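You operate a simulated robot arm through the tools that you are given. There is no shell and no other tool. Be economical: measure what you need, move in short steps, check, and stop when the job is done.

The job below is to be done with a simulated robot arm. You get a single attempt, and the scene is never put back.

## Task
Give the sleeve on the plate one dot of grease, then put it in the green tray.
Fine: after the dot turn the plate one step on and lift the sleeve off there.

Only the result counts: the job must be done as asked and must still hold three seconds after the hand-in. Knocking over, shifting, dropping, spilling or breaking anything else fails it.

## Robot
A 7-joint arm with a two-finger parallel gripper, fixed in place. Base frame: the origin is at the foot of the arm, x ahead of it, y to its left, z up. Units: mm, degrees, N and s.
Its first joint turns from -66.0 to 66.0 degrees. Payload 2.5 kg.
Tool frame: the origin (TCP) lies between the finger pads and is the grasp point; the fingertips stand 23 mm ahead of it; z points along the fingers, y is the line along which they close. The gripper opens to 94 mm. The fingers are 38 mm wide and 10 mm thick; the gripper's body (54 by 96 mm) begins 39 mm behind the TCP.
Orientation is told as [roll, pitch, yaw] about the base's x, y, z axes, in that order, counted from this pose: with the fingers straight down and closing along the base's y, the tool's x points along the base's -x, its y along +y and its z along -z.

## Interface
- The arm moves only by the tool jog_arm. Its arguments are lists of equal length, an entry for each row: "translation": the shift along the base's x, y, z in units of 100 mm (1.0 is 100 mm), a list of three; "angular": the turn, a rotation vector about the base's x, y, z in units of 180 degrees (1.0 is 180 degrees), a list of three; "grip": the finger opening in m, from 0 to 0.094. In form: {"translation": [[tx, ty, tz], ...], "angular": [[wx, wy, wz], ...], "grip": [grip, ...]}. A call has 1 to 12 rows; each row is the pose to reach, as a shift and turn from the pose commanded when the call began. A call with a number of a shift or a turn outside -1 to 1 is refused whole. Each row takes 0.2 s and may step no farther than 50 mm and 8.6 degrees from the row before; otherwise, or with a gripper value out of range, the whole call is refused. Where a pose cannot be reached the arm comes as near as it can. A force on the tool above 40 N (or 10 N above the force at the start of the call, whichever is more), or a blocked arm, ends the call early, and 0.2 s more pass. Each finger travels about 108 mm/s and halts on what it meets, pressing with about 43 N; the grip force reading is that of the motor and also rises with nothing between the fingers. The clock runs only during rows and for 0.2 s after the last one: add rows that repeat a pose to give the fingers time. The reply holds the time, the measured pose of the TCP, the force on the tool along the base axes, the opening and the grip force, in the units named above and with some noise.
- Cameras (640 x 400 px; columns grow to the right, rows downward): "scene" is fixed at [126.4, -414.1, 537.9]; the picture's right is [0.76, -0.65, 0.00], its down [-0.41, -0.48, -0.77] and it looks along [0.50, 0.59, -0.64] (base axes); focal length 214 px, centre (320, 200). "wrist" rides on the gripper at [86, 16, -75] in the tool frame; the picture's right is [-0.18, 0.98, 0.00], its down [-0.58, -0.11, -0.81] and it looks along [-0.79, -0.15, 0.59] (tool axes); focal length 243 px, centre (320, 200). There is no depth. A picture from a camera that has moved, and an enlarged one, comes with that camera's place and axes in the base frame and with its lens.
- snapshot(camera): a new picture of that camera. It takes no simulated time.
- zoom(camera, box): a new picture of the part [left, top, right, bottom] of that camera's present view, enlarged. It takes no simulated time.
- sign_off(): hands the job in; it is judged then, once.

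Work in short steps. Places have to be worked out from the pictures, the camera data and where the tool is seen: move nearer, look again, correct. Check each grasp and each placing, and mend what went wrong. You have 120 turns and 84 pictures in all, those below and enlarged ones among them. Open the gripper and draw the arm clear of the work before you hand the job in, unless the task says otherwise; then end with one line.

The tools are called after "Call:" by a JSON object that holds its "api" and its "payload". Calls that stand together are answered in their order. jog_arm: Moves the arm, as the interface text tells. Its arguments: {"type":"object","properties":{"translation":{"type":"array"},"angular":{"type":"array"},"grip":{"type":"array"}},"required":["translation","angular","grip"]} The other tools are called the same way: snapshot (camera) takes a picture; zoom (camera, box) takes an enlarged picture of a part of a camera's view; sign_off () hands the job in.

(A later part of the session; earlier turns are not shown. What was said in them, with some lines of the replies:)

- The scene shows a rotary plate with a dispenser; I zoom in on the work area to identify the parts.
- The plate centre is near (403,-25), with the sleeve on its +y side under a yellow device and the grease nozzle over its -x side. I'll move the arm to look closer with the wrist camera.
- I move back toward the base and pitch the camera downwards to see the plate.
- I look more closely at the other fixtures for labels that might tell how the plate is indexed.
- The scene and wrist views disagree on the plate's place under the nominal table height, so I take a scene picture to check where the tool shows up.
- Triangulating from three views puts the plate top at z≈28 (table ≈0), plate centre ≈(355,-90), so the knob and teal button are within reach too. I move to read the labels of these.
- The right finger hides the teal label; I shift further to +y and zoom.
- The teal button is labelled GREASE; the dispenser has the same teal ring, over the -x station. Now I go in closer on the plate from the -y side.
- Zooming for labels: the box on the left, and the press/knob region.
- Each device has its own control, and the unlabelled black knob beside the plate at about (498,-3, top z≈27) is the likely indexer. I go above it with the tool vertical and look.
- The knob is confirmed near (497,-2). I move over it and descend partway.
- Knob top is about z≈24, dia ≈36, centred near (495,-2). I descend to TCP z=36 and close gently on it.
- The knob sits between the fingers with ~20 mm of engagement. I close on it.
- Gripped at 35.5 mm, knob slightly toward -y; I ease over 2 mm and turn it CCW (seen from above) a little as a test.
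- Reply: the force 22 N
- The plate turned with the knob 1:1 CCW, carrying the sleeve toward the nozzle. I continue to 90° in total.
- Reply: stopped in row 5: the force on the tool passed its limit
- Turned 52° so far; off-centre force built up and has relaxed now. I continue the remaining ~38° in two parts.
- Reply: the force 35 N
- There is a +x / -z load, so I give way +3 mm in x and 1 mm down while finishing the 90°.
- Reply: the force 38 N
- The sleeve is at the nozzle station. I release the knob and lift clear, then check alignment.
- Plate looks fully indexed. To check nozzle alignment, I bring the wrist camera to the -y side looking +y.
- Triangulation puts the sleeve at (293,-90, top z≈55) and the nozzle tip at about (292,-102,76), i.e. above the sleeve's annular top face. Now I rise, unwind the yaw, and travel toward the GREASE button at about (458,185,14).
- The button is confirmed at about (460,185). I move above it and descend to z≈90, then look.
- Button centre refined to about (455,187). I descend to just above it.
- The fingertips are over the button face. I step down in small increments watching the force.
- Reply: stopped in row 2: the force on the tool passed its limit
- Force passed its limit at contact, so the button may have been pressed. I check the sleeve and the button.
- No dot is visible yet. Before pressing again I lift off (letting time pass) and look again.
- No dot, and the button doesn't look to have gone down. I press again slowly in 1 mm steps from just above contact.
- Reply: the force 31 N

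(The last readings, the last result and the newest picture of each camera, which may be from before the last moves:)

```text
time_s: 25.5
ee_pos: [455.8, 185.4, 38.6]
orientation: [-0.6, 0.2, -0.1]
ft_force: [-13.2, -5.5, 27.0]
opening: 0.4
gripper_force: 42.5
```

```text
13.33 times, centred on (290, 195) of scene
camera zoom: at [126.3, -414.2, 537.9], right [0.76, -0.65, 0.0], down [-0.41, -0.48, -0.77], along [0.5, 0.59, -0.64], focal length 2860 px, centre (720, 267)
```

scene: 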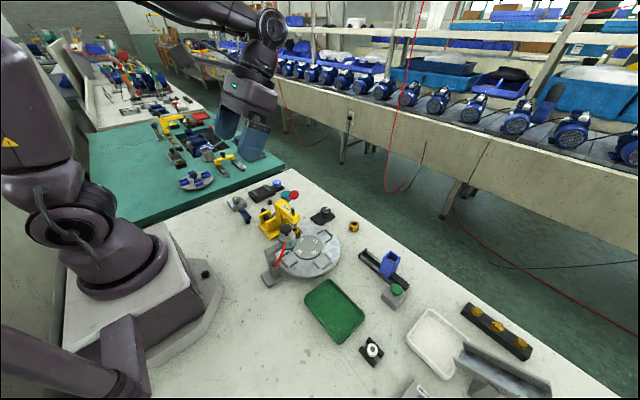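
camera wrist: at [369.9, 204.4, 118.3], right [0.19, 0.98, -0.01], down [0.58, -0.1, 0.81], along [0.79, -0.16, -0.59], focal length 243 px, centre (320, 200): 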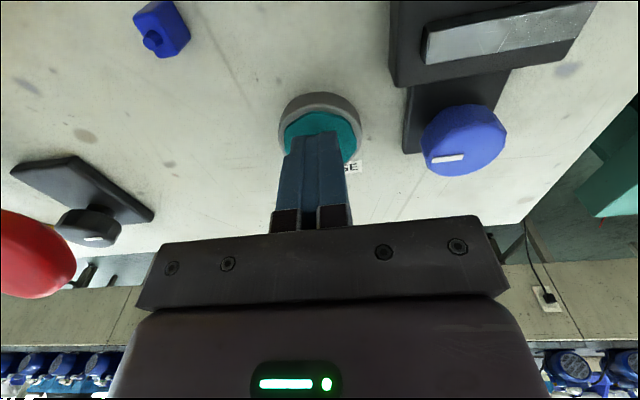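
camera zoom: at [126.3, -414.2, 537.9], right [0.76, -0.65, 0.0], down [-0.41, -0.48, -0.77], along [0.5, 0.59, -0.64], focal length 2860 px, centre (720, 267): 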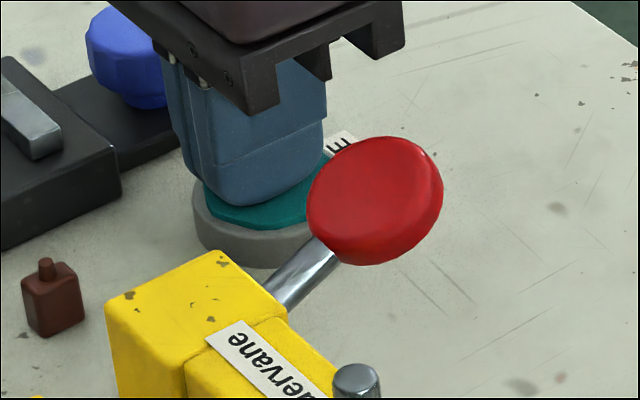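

The teal disc is rigid under 27–40 N, so it isn't a push button; it's likely just the grease colour code/pot. The dispenser's own black plunger, triangulated at about (293,-90, top z≈152), is directly above the sleeve. I retreat and move above it.

Call:
{"api": "jog_arm", "payload": {"translation": [[0, 0, 0.3], [0, 0, 0.7], [0, 0, 1.0]], "angular": [[0, 0, 0], [0, 0, 0], [0, 0, 0]], "grip": [0, 0, 0]}}

Call:
{"api": "zoom", "payload": {"camera": "wrist", "box": [220, 0, 420, 130]}}

Call:
{"api": "jog_arm", "payload": {"translation": [[0, 0, 0.5], [0, 0, 0.98], [-0.2, -0.4, 0.98], [-0.4, -0.8, 0.98], [-0.5, -1.0, 0.98]], "angular": [[0, 0, 0], [0, 0, 0], [0, 0, 0], [0, 0, 0], [0, 0, 0]], "grip": [0, 0, 0, 0, 0]}}

Call:
{"api": "jog_arm", "payload": {"translation": [[-0.2, -0.4, 0], [-0.4, -0.8, 0], [-0.6, -1.0, 0]], "angular": [[0, 0, 0], [0, 0, 0], [0, 0, 0]], "grip": [0, 0, 0]}}

Call:
{"api": "snapshot", "payload": {"camera": "wrist"}}

```text
time_s: 26.3
ee_pos: [458.1, 184.2, 137.2]
orientation: [-0.6, 0.0, -0.2]
ft_force: [0.2, 0.6, -0.3]
opening: 0.0
gripper_force: 42.2
```

```text
3.08 times, centred on (320, 65) of wrist
camera zoom: at [371.6, 204.0, 210.1], right [0.19, 0.98, -0.01], down [0.58, -0.1, 0.81], along [0.79, -0.16, -0.59], focal length 746 px, centre (320, 615)
```

zoom: 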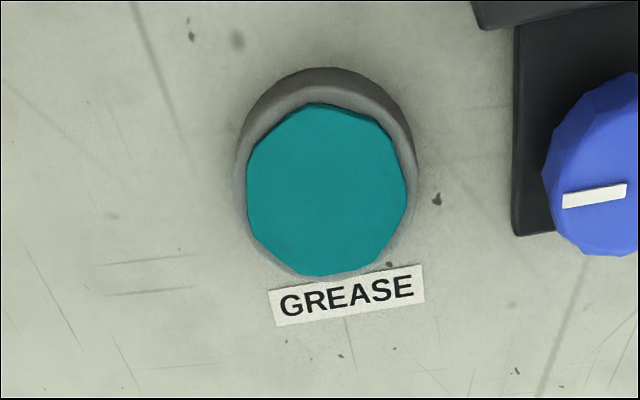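

```text
time_s: 27.5
ee_pos: [404.7, 86.4, 235.7]
orientation: [-0.6, 0.1, -0.1]
ft_force: [-0.3, -0.4, 0.2]
opening: 0.0
gripper_force: 42.3
```

```text
time_s: 28.3
ee_pos: [345.4, -14.6, 233.5]
orientation: [-0.6, 0.1, -0.1]
ft_force: [0.4, 0.7, -0.5]
opening: 0.0
gripper_force: 42.1
```

```text
40 pictures are left
camera wrist: at [258.9, 3.5, 307.2], right [0.19, 0.98, -0.01], down [0.58, -0.1, 0.81], along [0.79, -0.16, -0.59], focal length 243 px, centre (320, 200)
```

wrist: 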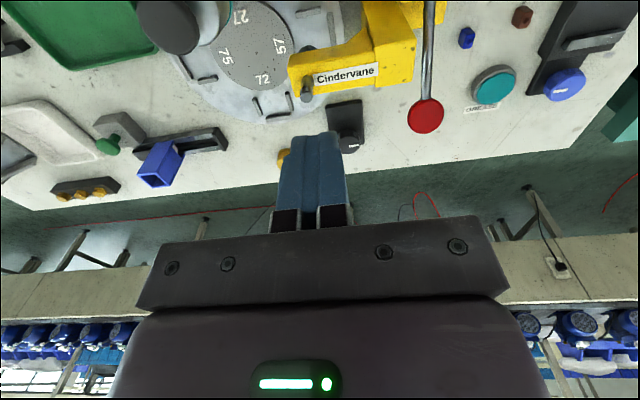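

The plunger cap is confirmed at (293,-90). I move above it (TCP z≈200, tips ≈177) and look.

Call:
{"api": "jog_arm", "payload": {"translation": [[-0.26, -0.38, 0], [-0.52, -0.76, 0], [-0.52, -0.76, -0.3]], "angular": [[0, 0, 0], [0, 0, 0], [0, 0, 0]], "grip": [0, 0, 0]}}

Call:
{"api": "snapshot", "payload": {"camera": "wrist"}}

Call:
{"api": "zoom", "payload": {"camera": "scene", "box": [260, 180, 340, 270]}}

```text
time_s: 29.1
ee_pos: [293.2, -91.1, 204.1]
orientation: [-0.6, 0.0, -0.1]
ft_force: [0.3, 0.2, 0.3]
opening: 0.2
gripper_force: 42.6
```

```text
39 pictures are left
camera wrist: at [206.3, -72.2, 278.2], right [0.19, 0.98, -0.01], down [0.58, -0.1, 0.81], along [0.79, -0.16, -0.59], focal length 243 px, centre (320, 200)
```

wrist: 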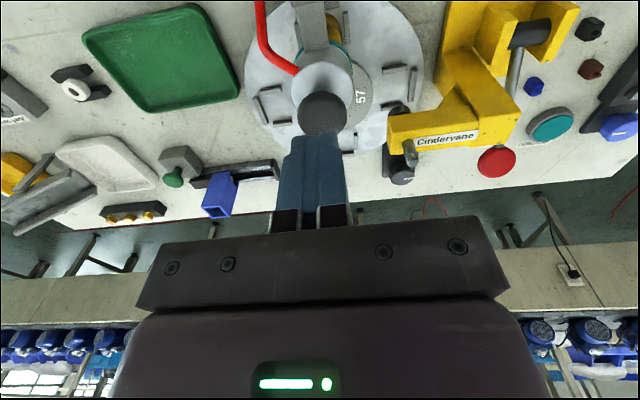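

```text
4.44 times, centred on (300, 225) of scene
camera zoom: at [126.4, -414.1, 537.9], right [0.76, -0.65, 0.0], down [-0.41, -0.48, -0.77], along [0.5, 0.59, -0.64], focal length 953 px, centre (409, 89)
```

zoom: 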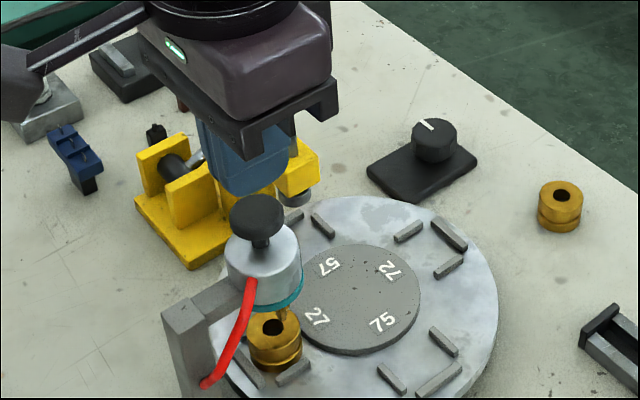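

Aligned within 2–3 mm. I descend to just above the cap, then step down slowly.

Call:
{"api": "jog_arm", "payload": {"translation": [[-0.01, 0.01, -0.1], [-0.01, 0.01, -0.18], [-0.01, 0.01, -0.22], [-0.01, 0.01, -0.25]], "angular": [[0, 0, 0], [0, 0, 0], [0, 0, 0], [0, 0, 0]], "grip": [0, 0, 0, 0]}}

```text
time_s: 30.1
ee_pos: [293.2, -89.1, 179.5]
orientation: [-0.6, 0.0, -0.1]
ft_force: [0.6, -0.7, 1.2]
opening: 0.1
gripper_force: 42.9
```

Call:
{"api": "jog_arm", "payload": {"translation": [[0, 0, -0.02], [0, 0, -0.04], [0, 0, -0.05], [0, 0, -0.06]], "angular": [[0, 0, 0], [0, 0, 0], [0, 0, 0], [0, 0, 0]], "grip": [0, 0, 0, 0]}}

Call:
{"api": "zoom", "payload": {"camera": "scene", "box": [260, 210, 320, 270]}}

```text
time_s: 31.1
ee_pos: [291.5, -87.3, 173.0]
orientation: [-0.6, 0.1, -0.1]
ft_force: [0.2, 1.5, 2.2]
opening: 0.2
gripper_force: 42.7
```

```text
6.67 times, centred on (290, 240) of scene
camera zoom: at [126.4, -414.1, 537.9], right [0.76, -0.65, 0.0], down [-0.41, -0.48, -0.77], along [0.5, 0.59, -0.64], focal length 1430 px, centre (520, -67)
```

zoom: 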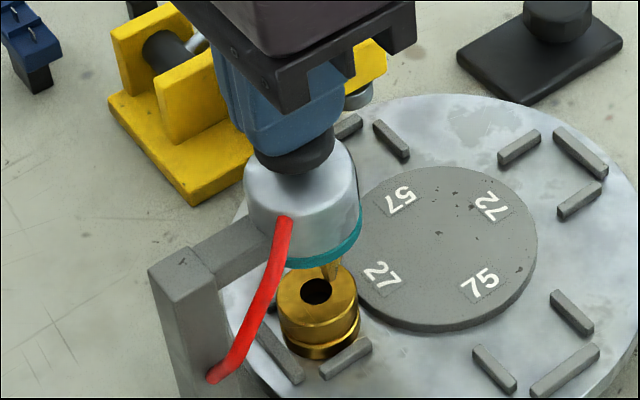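

Near contact with low force (~2 N). I continue in small steps.

Call:
{"api": "jog_arm", "payload": {"translation": [[0, 0, -0.01], [0, 0, -0.02], [0, 0, -0.03], [0, 0, -0.04]], "angular": [[0, 0, 0], [0, 0, 0], [0, 0, 0], [0, 0, 0]], "grip": [0, 0, 0, 0]}}

Call:
{"api": "zoom", "payload": {"camera": "scene", "box": [260, 210, 320, 270]}}

```text
time_s: 32.1
ee_pos: [292.3, -88.8, 169.6]
orientation: [-0.6, 0.0, -0.1]
ft_force: [1.0, 0.3, 3.2]
opening: 0.1
gripper_force: 42.2
```

```text
6.67 times, centred on (290, 240) of scene
camera zoom: at [126.4, -414.1, 537.9], right [0.76, -0.65, 0.0], down [-0.41, -0.48, -0.77], along [0.5, 0.59, -0.64], focal length 1430 px, centre (520, -67)
```

zoom: 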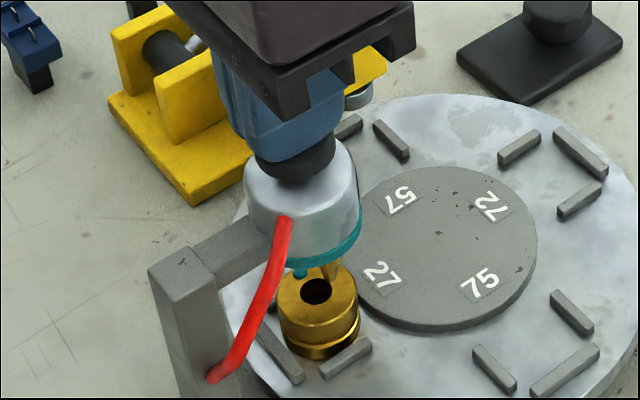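

The plunger went down and a teal dot has appeared at the sleeve. I lift off straight away and check.

Call:
{"api": "jog_arm", "payload": {"translation": [[0, 0, 0.1], [0, 0, 0.5], [0, 0, 0.8]], "angular": [[0, 0, 0], [0, 0, 0], [0, 0, 0]], "grip": [0, 0, 0]}}

Call:
{"api": "zoom", "payload": {"camera": "scene", "box": [270, 220, 310, 265]}}

```text
time_s: 32.9
ee_pos: [292.1, -88.5, 248.7]
orientation: [-0.6, 0.1, -0.1]
ft_force: [-0.8, -0.1, 0.2]
opening: 0.0
gripper_force: 42.2
```

```text
8.89 times, centred on (290, 242) of scene
camera zoom: at [126.4, -414.1, 537.9], right [0.76, -0.65, 0.0], down [-0.41, -0.48, -0.77], along [0.5, 0.59, -0.64], focal length 1906 px, centre (587, -178)
```

zoom: 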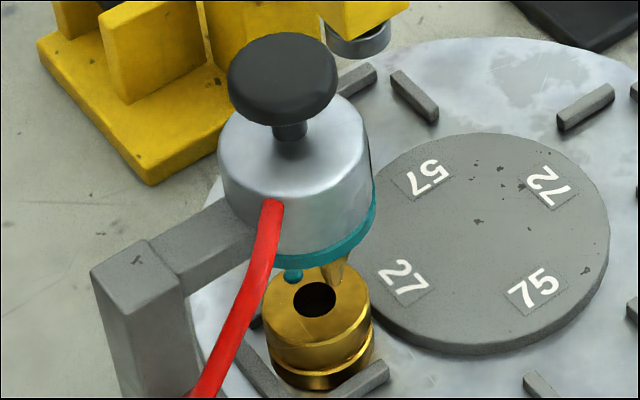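

One dot sits on the sleeve. Now I go back to the knob (centre ≈(500,-7) from the earlier grip) for the next step.

Call:
{"api": "jog_arm", "payload": {"translation": [[0.4, 0.15, 0], [0.8, 0.3, 0], [1.0, 0.4, 0]], "angular": [[0.0033, 0, 0], [0.0033, 0, 0], [0.0033, 0, 0]], "grip": [0.03, 0.07, 0.07]}}

Call:
{"api": "jog_arm", "payload": {"translation": [[0.4, 0.15, 0], [0.8, 0.3, 0], [1.0, 0.4, -0.2], [1.0, 0.41, -0.6], [1.0, 0.41, -1.0]], "angular": [[0, 0, 0], [0, 0, 0], [0, 0, 0], [0, 0, 0], [0, 0, 0]], "grip": [0.07, 0.07, 0.07, 0.07, 0.07]}}

Call:
{"api": "jog_arm", "payload": {"translation": [[0.06, 0, -0.4], [0.06, 0, -0.6]], "angular": [[0, 0, 0], [0, 0, 0]], "grip": [0.07, 0.07]}}

Call:
{"api": "snapshot", "payload": {"camera": "wrist"}}

```text
time_s: 33.7
ee_pos: [393.2, -49.3, 249.8]
orientation: [-0.1, 0.0, -0.1]
ft_force: [0.3, 0.6, -0.5]
opening: 69.9
gripper_force: 0.1
```

```text
time_s: 34.9
ee_pos: [492.1, -8.6, 149.9]
orientation: [-0.1, 0.1, 0.0]
ft_force: [0.1, 0.7, -0.5]
opening: 70.1
gripper_force: 0.0
```

```text
time_s: 35.5
ee_pos: [496.8, -9.4, 91.3]
orientation: [0.0, 0.0, -0.1]
ft_force: [0.0, -0.3, 0.5]
opening: 69.9
gripper_force: 0.1
```

```text
34 pictures are left
camera wrist: at [411.0, 8.5, 165.1], right [0.19, 0.98, 0.0], down [0.58, -0.11, 0.81], along [0.79, -0.15, -0.59], focal length 243 px, centre (320, 200)
```

wrist: 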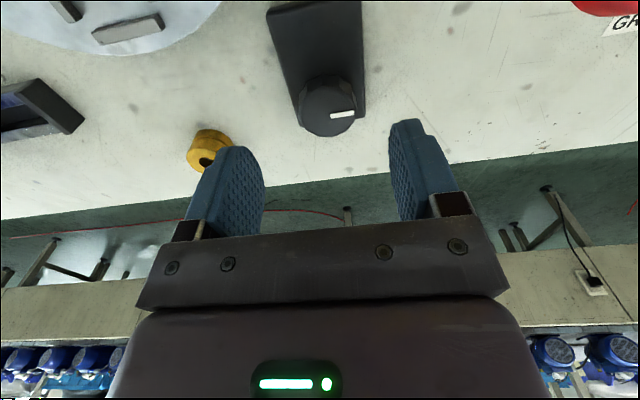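

Knob is at about (500,-4). I descend to z≈36 and grip.

Call:
{"api": "jog_arm", "payload": {"translation": [[0.03, 0.05, -0.3], [0.03, 0.05, -0.55], [0.03, 0.05, -0.55], [0.03, 0.05, -0.55], [0.03, 0.05, -0.55]], "angular": [[0, 0, 0], [0, 0, 0], [0, 0, 0], [0, 0, 0], [0, 0, 0]], "grip": [0.07, 0.07, 0.05, 0.036, 0.033]}}

```text
time_s: 36.7
ee_pos: [498.8, -4.8, 35.3]
orientation: [-0.2, -0.1, -0.2]
ft_force: [4.9, -6.6, -3.2]
opening: 35.6
gripper_force: 45.5
```

Gripped with small side load. I turn CCW in parts, relaxing load in between.

Call:
{"api": "jog_arm", "payload": {"translation": [[0, -0.005, 0], [0, -0.01, 0], [0, -0.01, 0], [0, -0.01, 0]], "angular": [[0, 0, 0.04], [0, 0, 0.08], [0, 0, 0.12], [0, 0, 0.16]], "grip": [0.033, 0.033, 0.033, 0.033]}}

```text
time_s: 37.7
ee_pos: [500.3, -5.1, 34.4]
orientation: [0.1, 0.4, 28.8]
ft_force: [-16.5, -8.4, 3.6]
opening: 35.6
gripper_force: 45.0
```

Call:
{"api": "jog_arm", "payload": {"translation": [[-0.015, -0.01, 0], [-0.015, -0.01, 0], [-0.015, -0.01, 0], [-0.015, -0.01, 0]], "angular": [[0, 0, 0.04], [0, 0, 0.08], [0, 0, 0.12], [0, 0, 0.16]], "grip": [0.033, 0.033, 0.033, 0.033]}}

```text
time_s: 38.7
ee_pos: [499.3, -5.9, 34.7]
orientation: [0.0, 0.0, 57.6]
ft_force: [-5.4, -2.4, -8.6]
opening: 35.3
gripper_force: 44.8
```

Call:
{"api": "jog_arm", "payload": {"translation": [[0, 0, 0], [0, 0, 0], [0, 0, 0], [0, 0, 0], [0, 0, 0]], "angular": [[0, 0, 0.04], [0, 0, 0.08], [0, 0, 0.12], [0, 0, 0.16], [0, 0, 0.18]], "grip": [0.033, 0.033, 0.033, 0.033, 0.033]}}

Call:
{"api": "zoom", "payload": {"camera": "scene", "box": [250, 190, 370, 290]}}

```text
time_s: 39.9
ee_pos: [499.3, -4.8, 34.8]
orientation: [-0.1, 0.1, 90.0]
ft_force: [-5.4, 1.8, -3.7]
opening: 35.5
gripper_force: 43.9
```

```text
4.00 times, centred on (310, 240) of scene
camera zoom: at [126.4, -414.1, 537.9], right [0.76, -0.65, 0.0], down [-0.41, -0.48, -0.77], along [0.5, 0.59, -0.64], focal length 858 px, centre (360, 40)
```

zoom: 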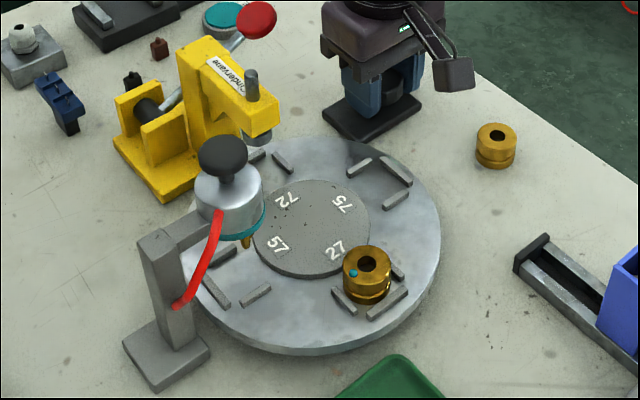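

The sleeve with its dot is now at the -y station. I release the knob, lift, and move above the sleeve keeping yaw 90.

Call:
{"api": "jog_arm", "payload": {"translation": [[0, 0, 0], [0, 0, 0], [0, 0, 0], [0, 0, 0.4], [0, 0, 0.8], [0, 0, 1.0]], "angular": [[0, 0, 0], [0, 0, 0], [0, 0, 0], [0, 0, 0], [0, 0, 0], [0, 0, 0]], "grip": [0.045, 0.06, 0.07, 0.07, 0.07, 0.07]}}

Call:
{"api": "jog_arm", "payload": {"translation": [[-0.3, -0.3, 0.1], [-0.6, -0.6, 0.1], [-0.9, -0.9, 0.1], [-1.0, -1.0, 0.1]], "angular": [[0, 0, 0], [0, 0, 0], [0, 0, 0], [0, 0, 0]], "grip": [0.07, 0.07, 0.07, 0.07]}}

Call:
{"api": "jog_arm", "payload": {"translation": [[-0.2, -0.25, 0], [-0.45, -0.48, 0]], "angular": [[0, 0, 0], [0, 0, 0]], "grip": [0.07, 0.07]}}

Call:
{"api": "snapshot", "payload": {"camera": "wrist"}}

Call:
{"api": "snapshot", "payload": {"camera": "scene"}}

```text
time_s: 41.3
ee_pos: [500.5, -4.6, 135.2]
orientation: [0.0, 0.2, 89.9]
ft_force: [-0.4, 0.1, 1.0]
opening: 70.3
gripper_force: 0.0
```

```text
time_s: 42.3
ee_pos: [400.3, -105.5, 144.5]
orientation: [0.1, 0.0, 89.8]
ft_force: [-0.6, 0.5, -1.1]
opening: 69.8
gripper_force: 0.1
```

```text
time_s: 42.9
ee_pos: [356.2, -155.5, 142.9]
orientation: [-0.1, 0.1, 89.9]
ft_force: [0.1, 0.6, 0.7]
opening: 69.9
gripper_force: 0.2
```

```text
32 pictures are left
camera wrist: at [339.5, -240.7, 217.9], right [-0.98, 0.19, 0.0], down [0.11, 0.58, 0.81], along [0.15, 0.79, -0.59], focal length 243 px, centre (320, 200)
```

wrist: 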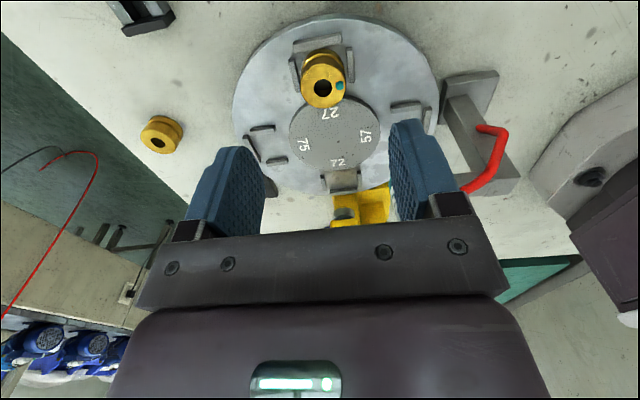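

```text
31 pictures are left
```

scene: 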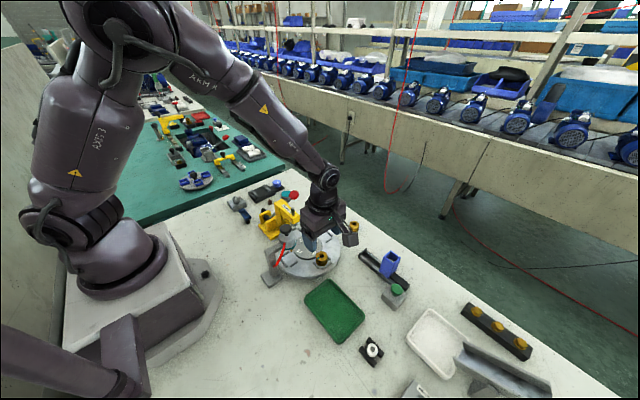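

Sleeve centre is at about (354,-153), dot on its -x side. I descend with tips kept above the nest walls (TCP z≈64) and look before closing.

Call:
{"api": "jog_arm", "payload": {"translation": [[-0.02, 0.025, -0.4], [-0.02, 0.025, -0.65], [-0.02, 0.025, -0.79]], "angular": [[0, 0, 0], [0, 0, 0], [0, 0, 0]], "grip": [0.06, 0.06, 0.06]}}

Call:
{"api": "snapshot", "payload": {"camera": "wrist"}}

Call:
{"api": "zoom", "payload": {"camera": "scene", "box": [290, 220, 360, 280]}}

```text
time_s: 43.7
ee_pos: [353.7, -150.7, 63.9]
orientation: [0.0, 0.2, 89.9]
ft_force: [-0.3, -0.1, 0.2]
opening: 59.9
gripper_force: 0.0
```

```text
30 pictures are left
camera wrist: at [336.4, -235.3, 138.6], right [-0.98, 0.19, 0.0], down [0.11, 0.58, 0.81], along [0.15, 0.79, -0.59], focal length 243 px, centre (320, 200)
```

wrist: 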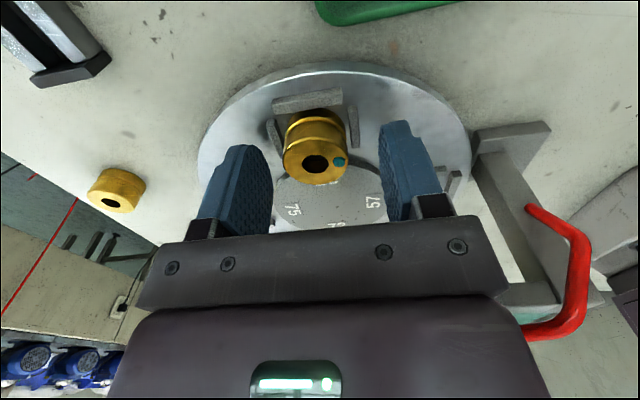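

```text
6.67 times, centred on (325, 250) of scene
camera zoom: at [126.4, -414.1, 537.9], right [0.76, -0.65, 0.0], down [-0.41, -0.48, -0.77], along [0.5, 0.59, -0.64], focal length 1430 px, centre (287, -133)
```

zoom: 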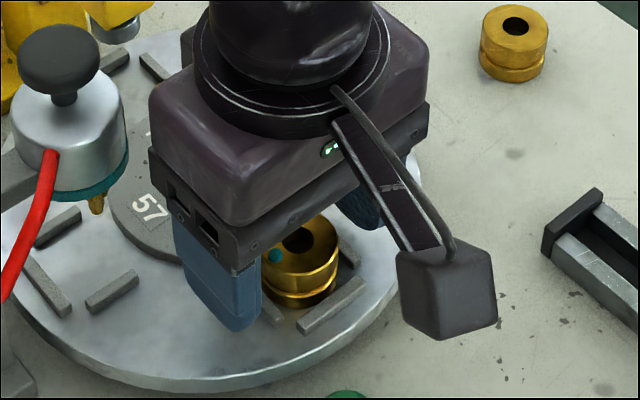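

Well centred in x; shift 2 mm in -y and close.

Call:
{"api": "jog_arm", "payload": {"translation": [[0, -0.025, -0.01], [0, -0.025, -0.01], [0, -0.025, -0.01], [0, -0.025, -0.01]], "angular": [[0, 0, 0], [0, 0, 0], [0, 0, 0], [0, 0, 0]], "grip": [0.05, 0.038, 0.03, 0.028]}}

```text
time_s: 44.7
ee_pos: [352.5, -152.3, 64.8]
orientation: [0.0, 0.2, 89.9]
ft_force: [-0.2, -1.0, -0.5]
opening: 31.3
gripper_force: 42.8
```

Gripped at 31.3 mm with no side load. I lift slowly.

Call:
{"api": "jog_arm", "payload": {"translation": [[0, 0, 0.05], [0, 0, 0.15], [0, 0, 0.4], [0, 0, 0.7]], "angular": [[0, 0, 0], [0, 0, 0], [0, 0, 0], [0, 0, 0]], "grip": [0.028, 0.028, 0.028, 0.028]}}

Call:
{"api": "zoom", "payload": {"camera": "scene", "box": [250, 200, 390, 350]}}

Call:
{"api": "snapshot", "payload": {"camera": "wrist"}}

```text
time_s: 45.7
ee_pos: [353.6, -152.4, 136.2]
orientation: [-0.1, 0.0, 90.0]
ft_force: [0.1, 0.8, -0.5]
opening: 31.2
gripper_force: 42.2
```

```text
2.67 times, centred on (320, 275) of scene
camera zoom: at [126.4, -414.1, 537.9], right [0.76, -0.65, 0.0], down [-0.41, -0.48, -0.77], along [0.5, 0.59, -0.64], focal length 572 px, centre (320, 0)
```

zoom: 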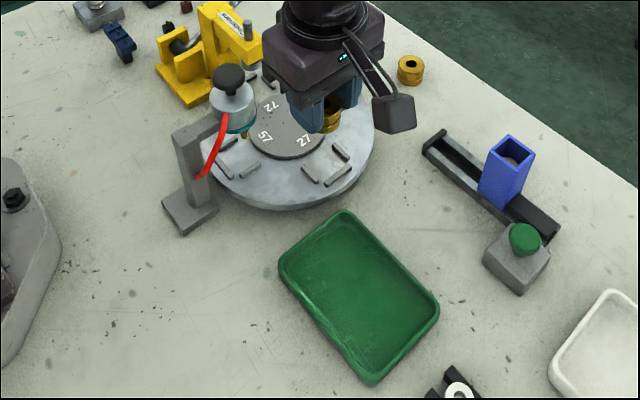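

```text
27 pictures are left
camera wrist: at [336.6, -238.0, 209.2], right [-0.98, 0.19, 0.0], down [0.11, 0.58, 0.81], along [0.15, 0.79, -0.59], focal length 243 px, centre (320, 200)
```

wrist: 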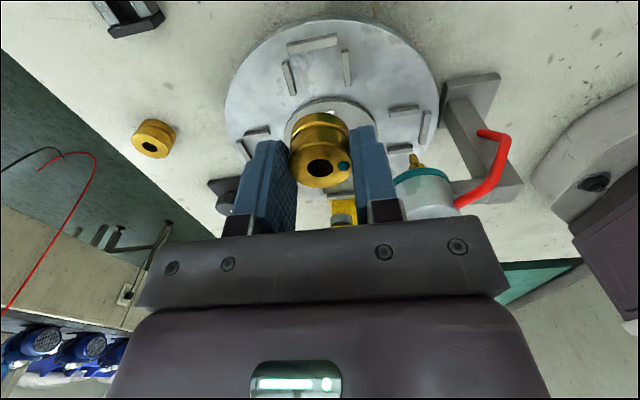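

Sleeve is held with the dot intact. Tray spans about x 262–348, y -315…-195; I move above its centre (305,-255).

Call:
{"api": "jog_arm", "payload": {"translation": [[-0.05, -0.35, 0], [-0.25, -0.7, 0], [-0.49, -1.0, 0], [-0.49, -1.0, -0.3]], "angular": [[0, 0, 0], [0, 0, 0], [0, 0, 0], [0, 0, 0]], "grip": [0.028, 0.028, 0.028, 0.028]}}

Call:
{"api": "zoom", "payload": {"camera": "scene", "box": [250, 200, 390, 350]}}

Call:
{"api": "snapshot", "payload": {"camera": "wrist"}}

```text
time_s: 46.7
ee_pos: [304.7, -254.1, 103.0]
orientation: [-0.1, 0.2, 89.8]
ft_force: [-0.4, -1.1, -1.1]
opening: 31.1
gripper_force: 42.8
```

```text
2.67 times, centred on (320, 275) of scene
camera zoom: at [126.4, -414.1, 537.9], right [0.76, -0.65, 0.0], down [-0.41, -0.48, -0.77], along [0.5, 0.59, -0.64], focal length 572 px, centre (320, 0)
```

zoom: 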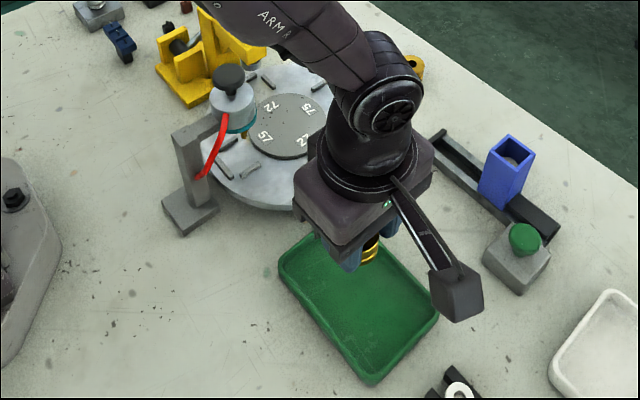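

```text
25 pictures are left
camera wrist: at [288.0, -339.4, 177.5], right [-0.98, 0.19, 0.0], down [0.11, 0.58, 0.81], along [0.15, 0.79, -0.59], focal length 243 px, centre (320, 200)
```

wrist: 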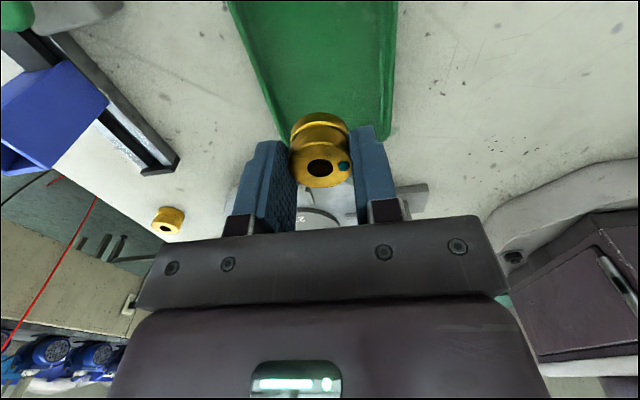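

Centred over the tray. I descend, slowly near the floor, watching for contact.

Call:
{"api": "jog_arm", "payload": {"translation": [[0, 0, -0.3], [0, 0, -0.5], [0, 0, -0.58], [0, 0, -0.62]], "angular": [[0, 0, 0], [0, 0, 0], [0, 0, 0], [0, 0, 0]], "grip": [0.028, 0.028, 0.028, 0.028]}}

Call:
{"api": "zoom", "payload": {"camera": "scene", "box": [300, 260, 380, 350]}}

```text
time_s: 47.7
ee_pos: [304.7, -255.2, 40.6]
orientation: [-0.1, 0.1, 89.9]
ft_force: [-0.2, -0.5, -0.8]
opening: 31.4
gripper_force: 42.8
```

```text
4.44 times, centred on (340, 305) of scene
camera zoom: at [126.4, -414.1, 537.9], right [0.76, -0.65, 0.0], down [-0.41, -0.48, -0.77], along [0.5, 0.59, -0.64], focal length 953 px, centre (231, -267)
```

zoom: 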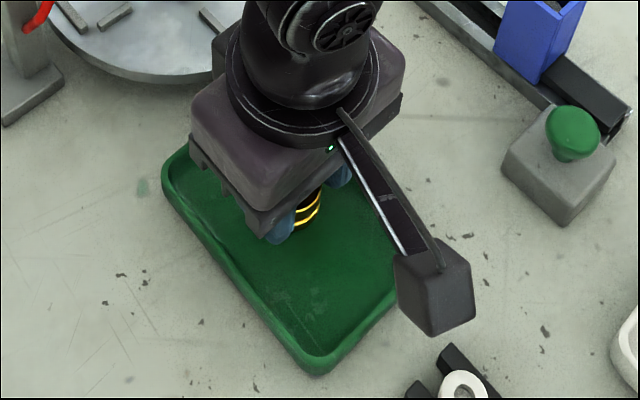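

Call:
{"api": "jog_arm", "payload": {"translation": [[0, 0, -0.02], [0, 0, -0.04], [0, 0, -0.06]], "angular": [[0, 0, 0], [0, 0, 0], [0, 0, 0]], "grip": [0.028, 0.028, 0.028]}}

```text
time_s: 48.5
ee_pos: [304.7, -254.5, 38.0]
orientation: [-0.2, 0.1, 89.9]
ft_force: [-2.5, 4.4, 21.2]
opening: 31.0
gripper_force: 42.9
```

The sleeve is on the tray floor (21 N up). I back off 2 mm, then open slowly.

Call:
{"api": "jog_arm", "payload": {"translation": [[0, 0, 0.025], [0, 0, 0.025], [0, 0, 0.025], [0, 0, 0.025]], "angular": [[0, 0, 0], [0, 0, 0], [0, 0, 0], [0, 0, 0]], "grip": [0.028, 0.036, 0.045, 0.052]}}

Call:
{"api": "snapshot", "payload": {"camera": "wrist"}}

```text
time_s: 49.5
ee_pos: [305.0, -252.7, 39.2]
orientation: [0.0, 0.1, 89.9]
ft_force: [0.1, 0.3, 0.1]
opening: 52.1
gripper_force: 0.1
```

```text
23 pictures are left
camera wrist: at [287.2, -338.9, 112.6], right [-0.98, 0.19, 0.0], down [0.11, 0.58, 0.81], along [0.15, 0.79, -0.59], focal length 243 px, centre (320, 200)
```

wrist: 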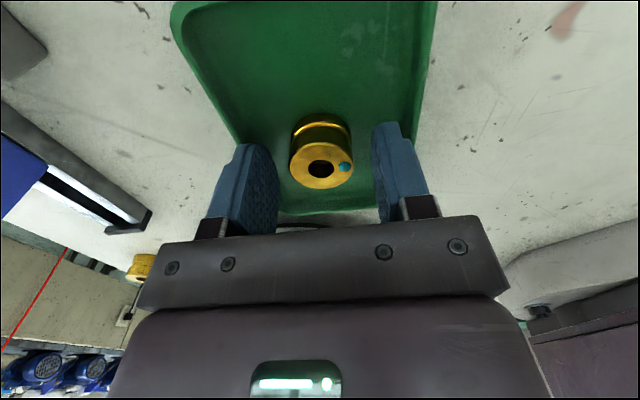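

The sleeve stands in the tray with its dot. I draw the arm straight up and check.

Call:
{"api": "jog_arm", "payload": {"translation": [[0, 0, 0.2], [0, 0, 0.6], [0, 0, 1.0], [0, 0, 1.0]], "angular": [[0, 0, 0], [0, 0, 0], [0, 0, 0], [0, 0, 0]], "grip": [0.052, 0.06, 0.08, 0.09]}}

Call:
{"api": "jog_arm", "payload": {"translation": [[0.2, 0.1, 0.4], [0.4, 0.2, 0.8], [0.6, 0.4, 1.0]], "angular": [[0, 0, 0], [0, 0, 0], [0, 0, 0]], "grip": [0.09, 0.09, 0.09]}}

Call:
{"api": "snapshot", "payload": {"camera": "scene"}}

Call:
{"api": "zoom", "payload": {"camera": "scene", "box": [250, 210, 390, 350]}}

```text
time_s: 50.5
ee_pos: [303.0, -254.4, 139.1]
orientation: [0.0, 0.1, 89.9]
ft_force: [0.8, -0.4, -0.2]
opening: 89.8
gripper_force: 0.1
```

```text
time_s: 51.3
ee_pos: [364.6, -212.4, 239.5]
orientation: [0.0, 0.1, 90.0]
ft_force: [0.3, -0.8, -0.2]
opening: 90.0
gripper_force: 0.1
```

```text
22 pictures are left
```

scene: 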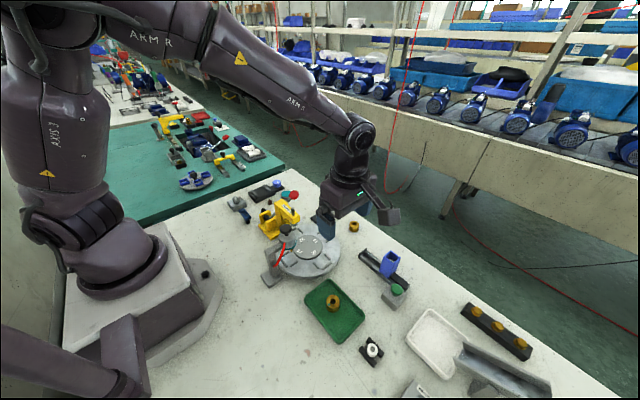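

```text
2.86 times, centred on (320, 280) of scene
camera zoom: at [126.4, -414.1, 537.9], right [0.76, -0.65, 0.0], down [-0.41, -0.48, -0.77], along [0.5, 0.59, -0.64], focal length 613 px, centre (320, -29)
```

zoom: 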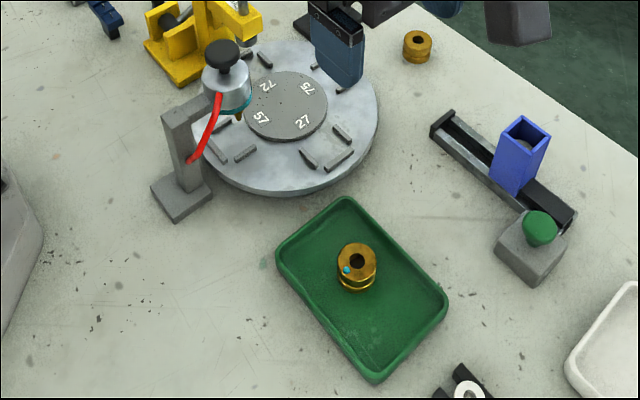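

The sleeve with its single dot stands in the green tray, everything else is in place, and the arm is clear with the gripper open. I hand in.

Call:
{"api": "sign_off", "payload": {}}

```text
The job is handed in.
```

The sleeve got one dot of grease, the plate was turned one step on, and the sleeve was lifted off there and stands in the green tray; before finding that the dispenser's own plunger gives the dot, I also pressed the teal GREASE disc twice, which did nothing visible.
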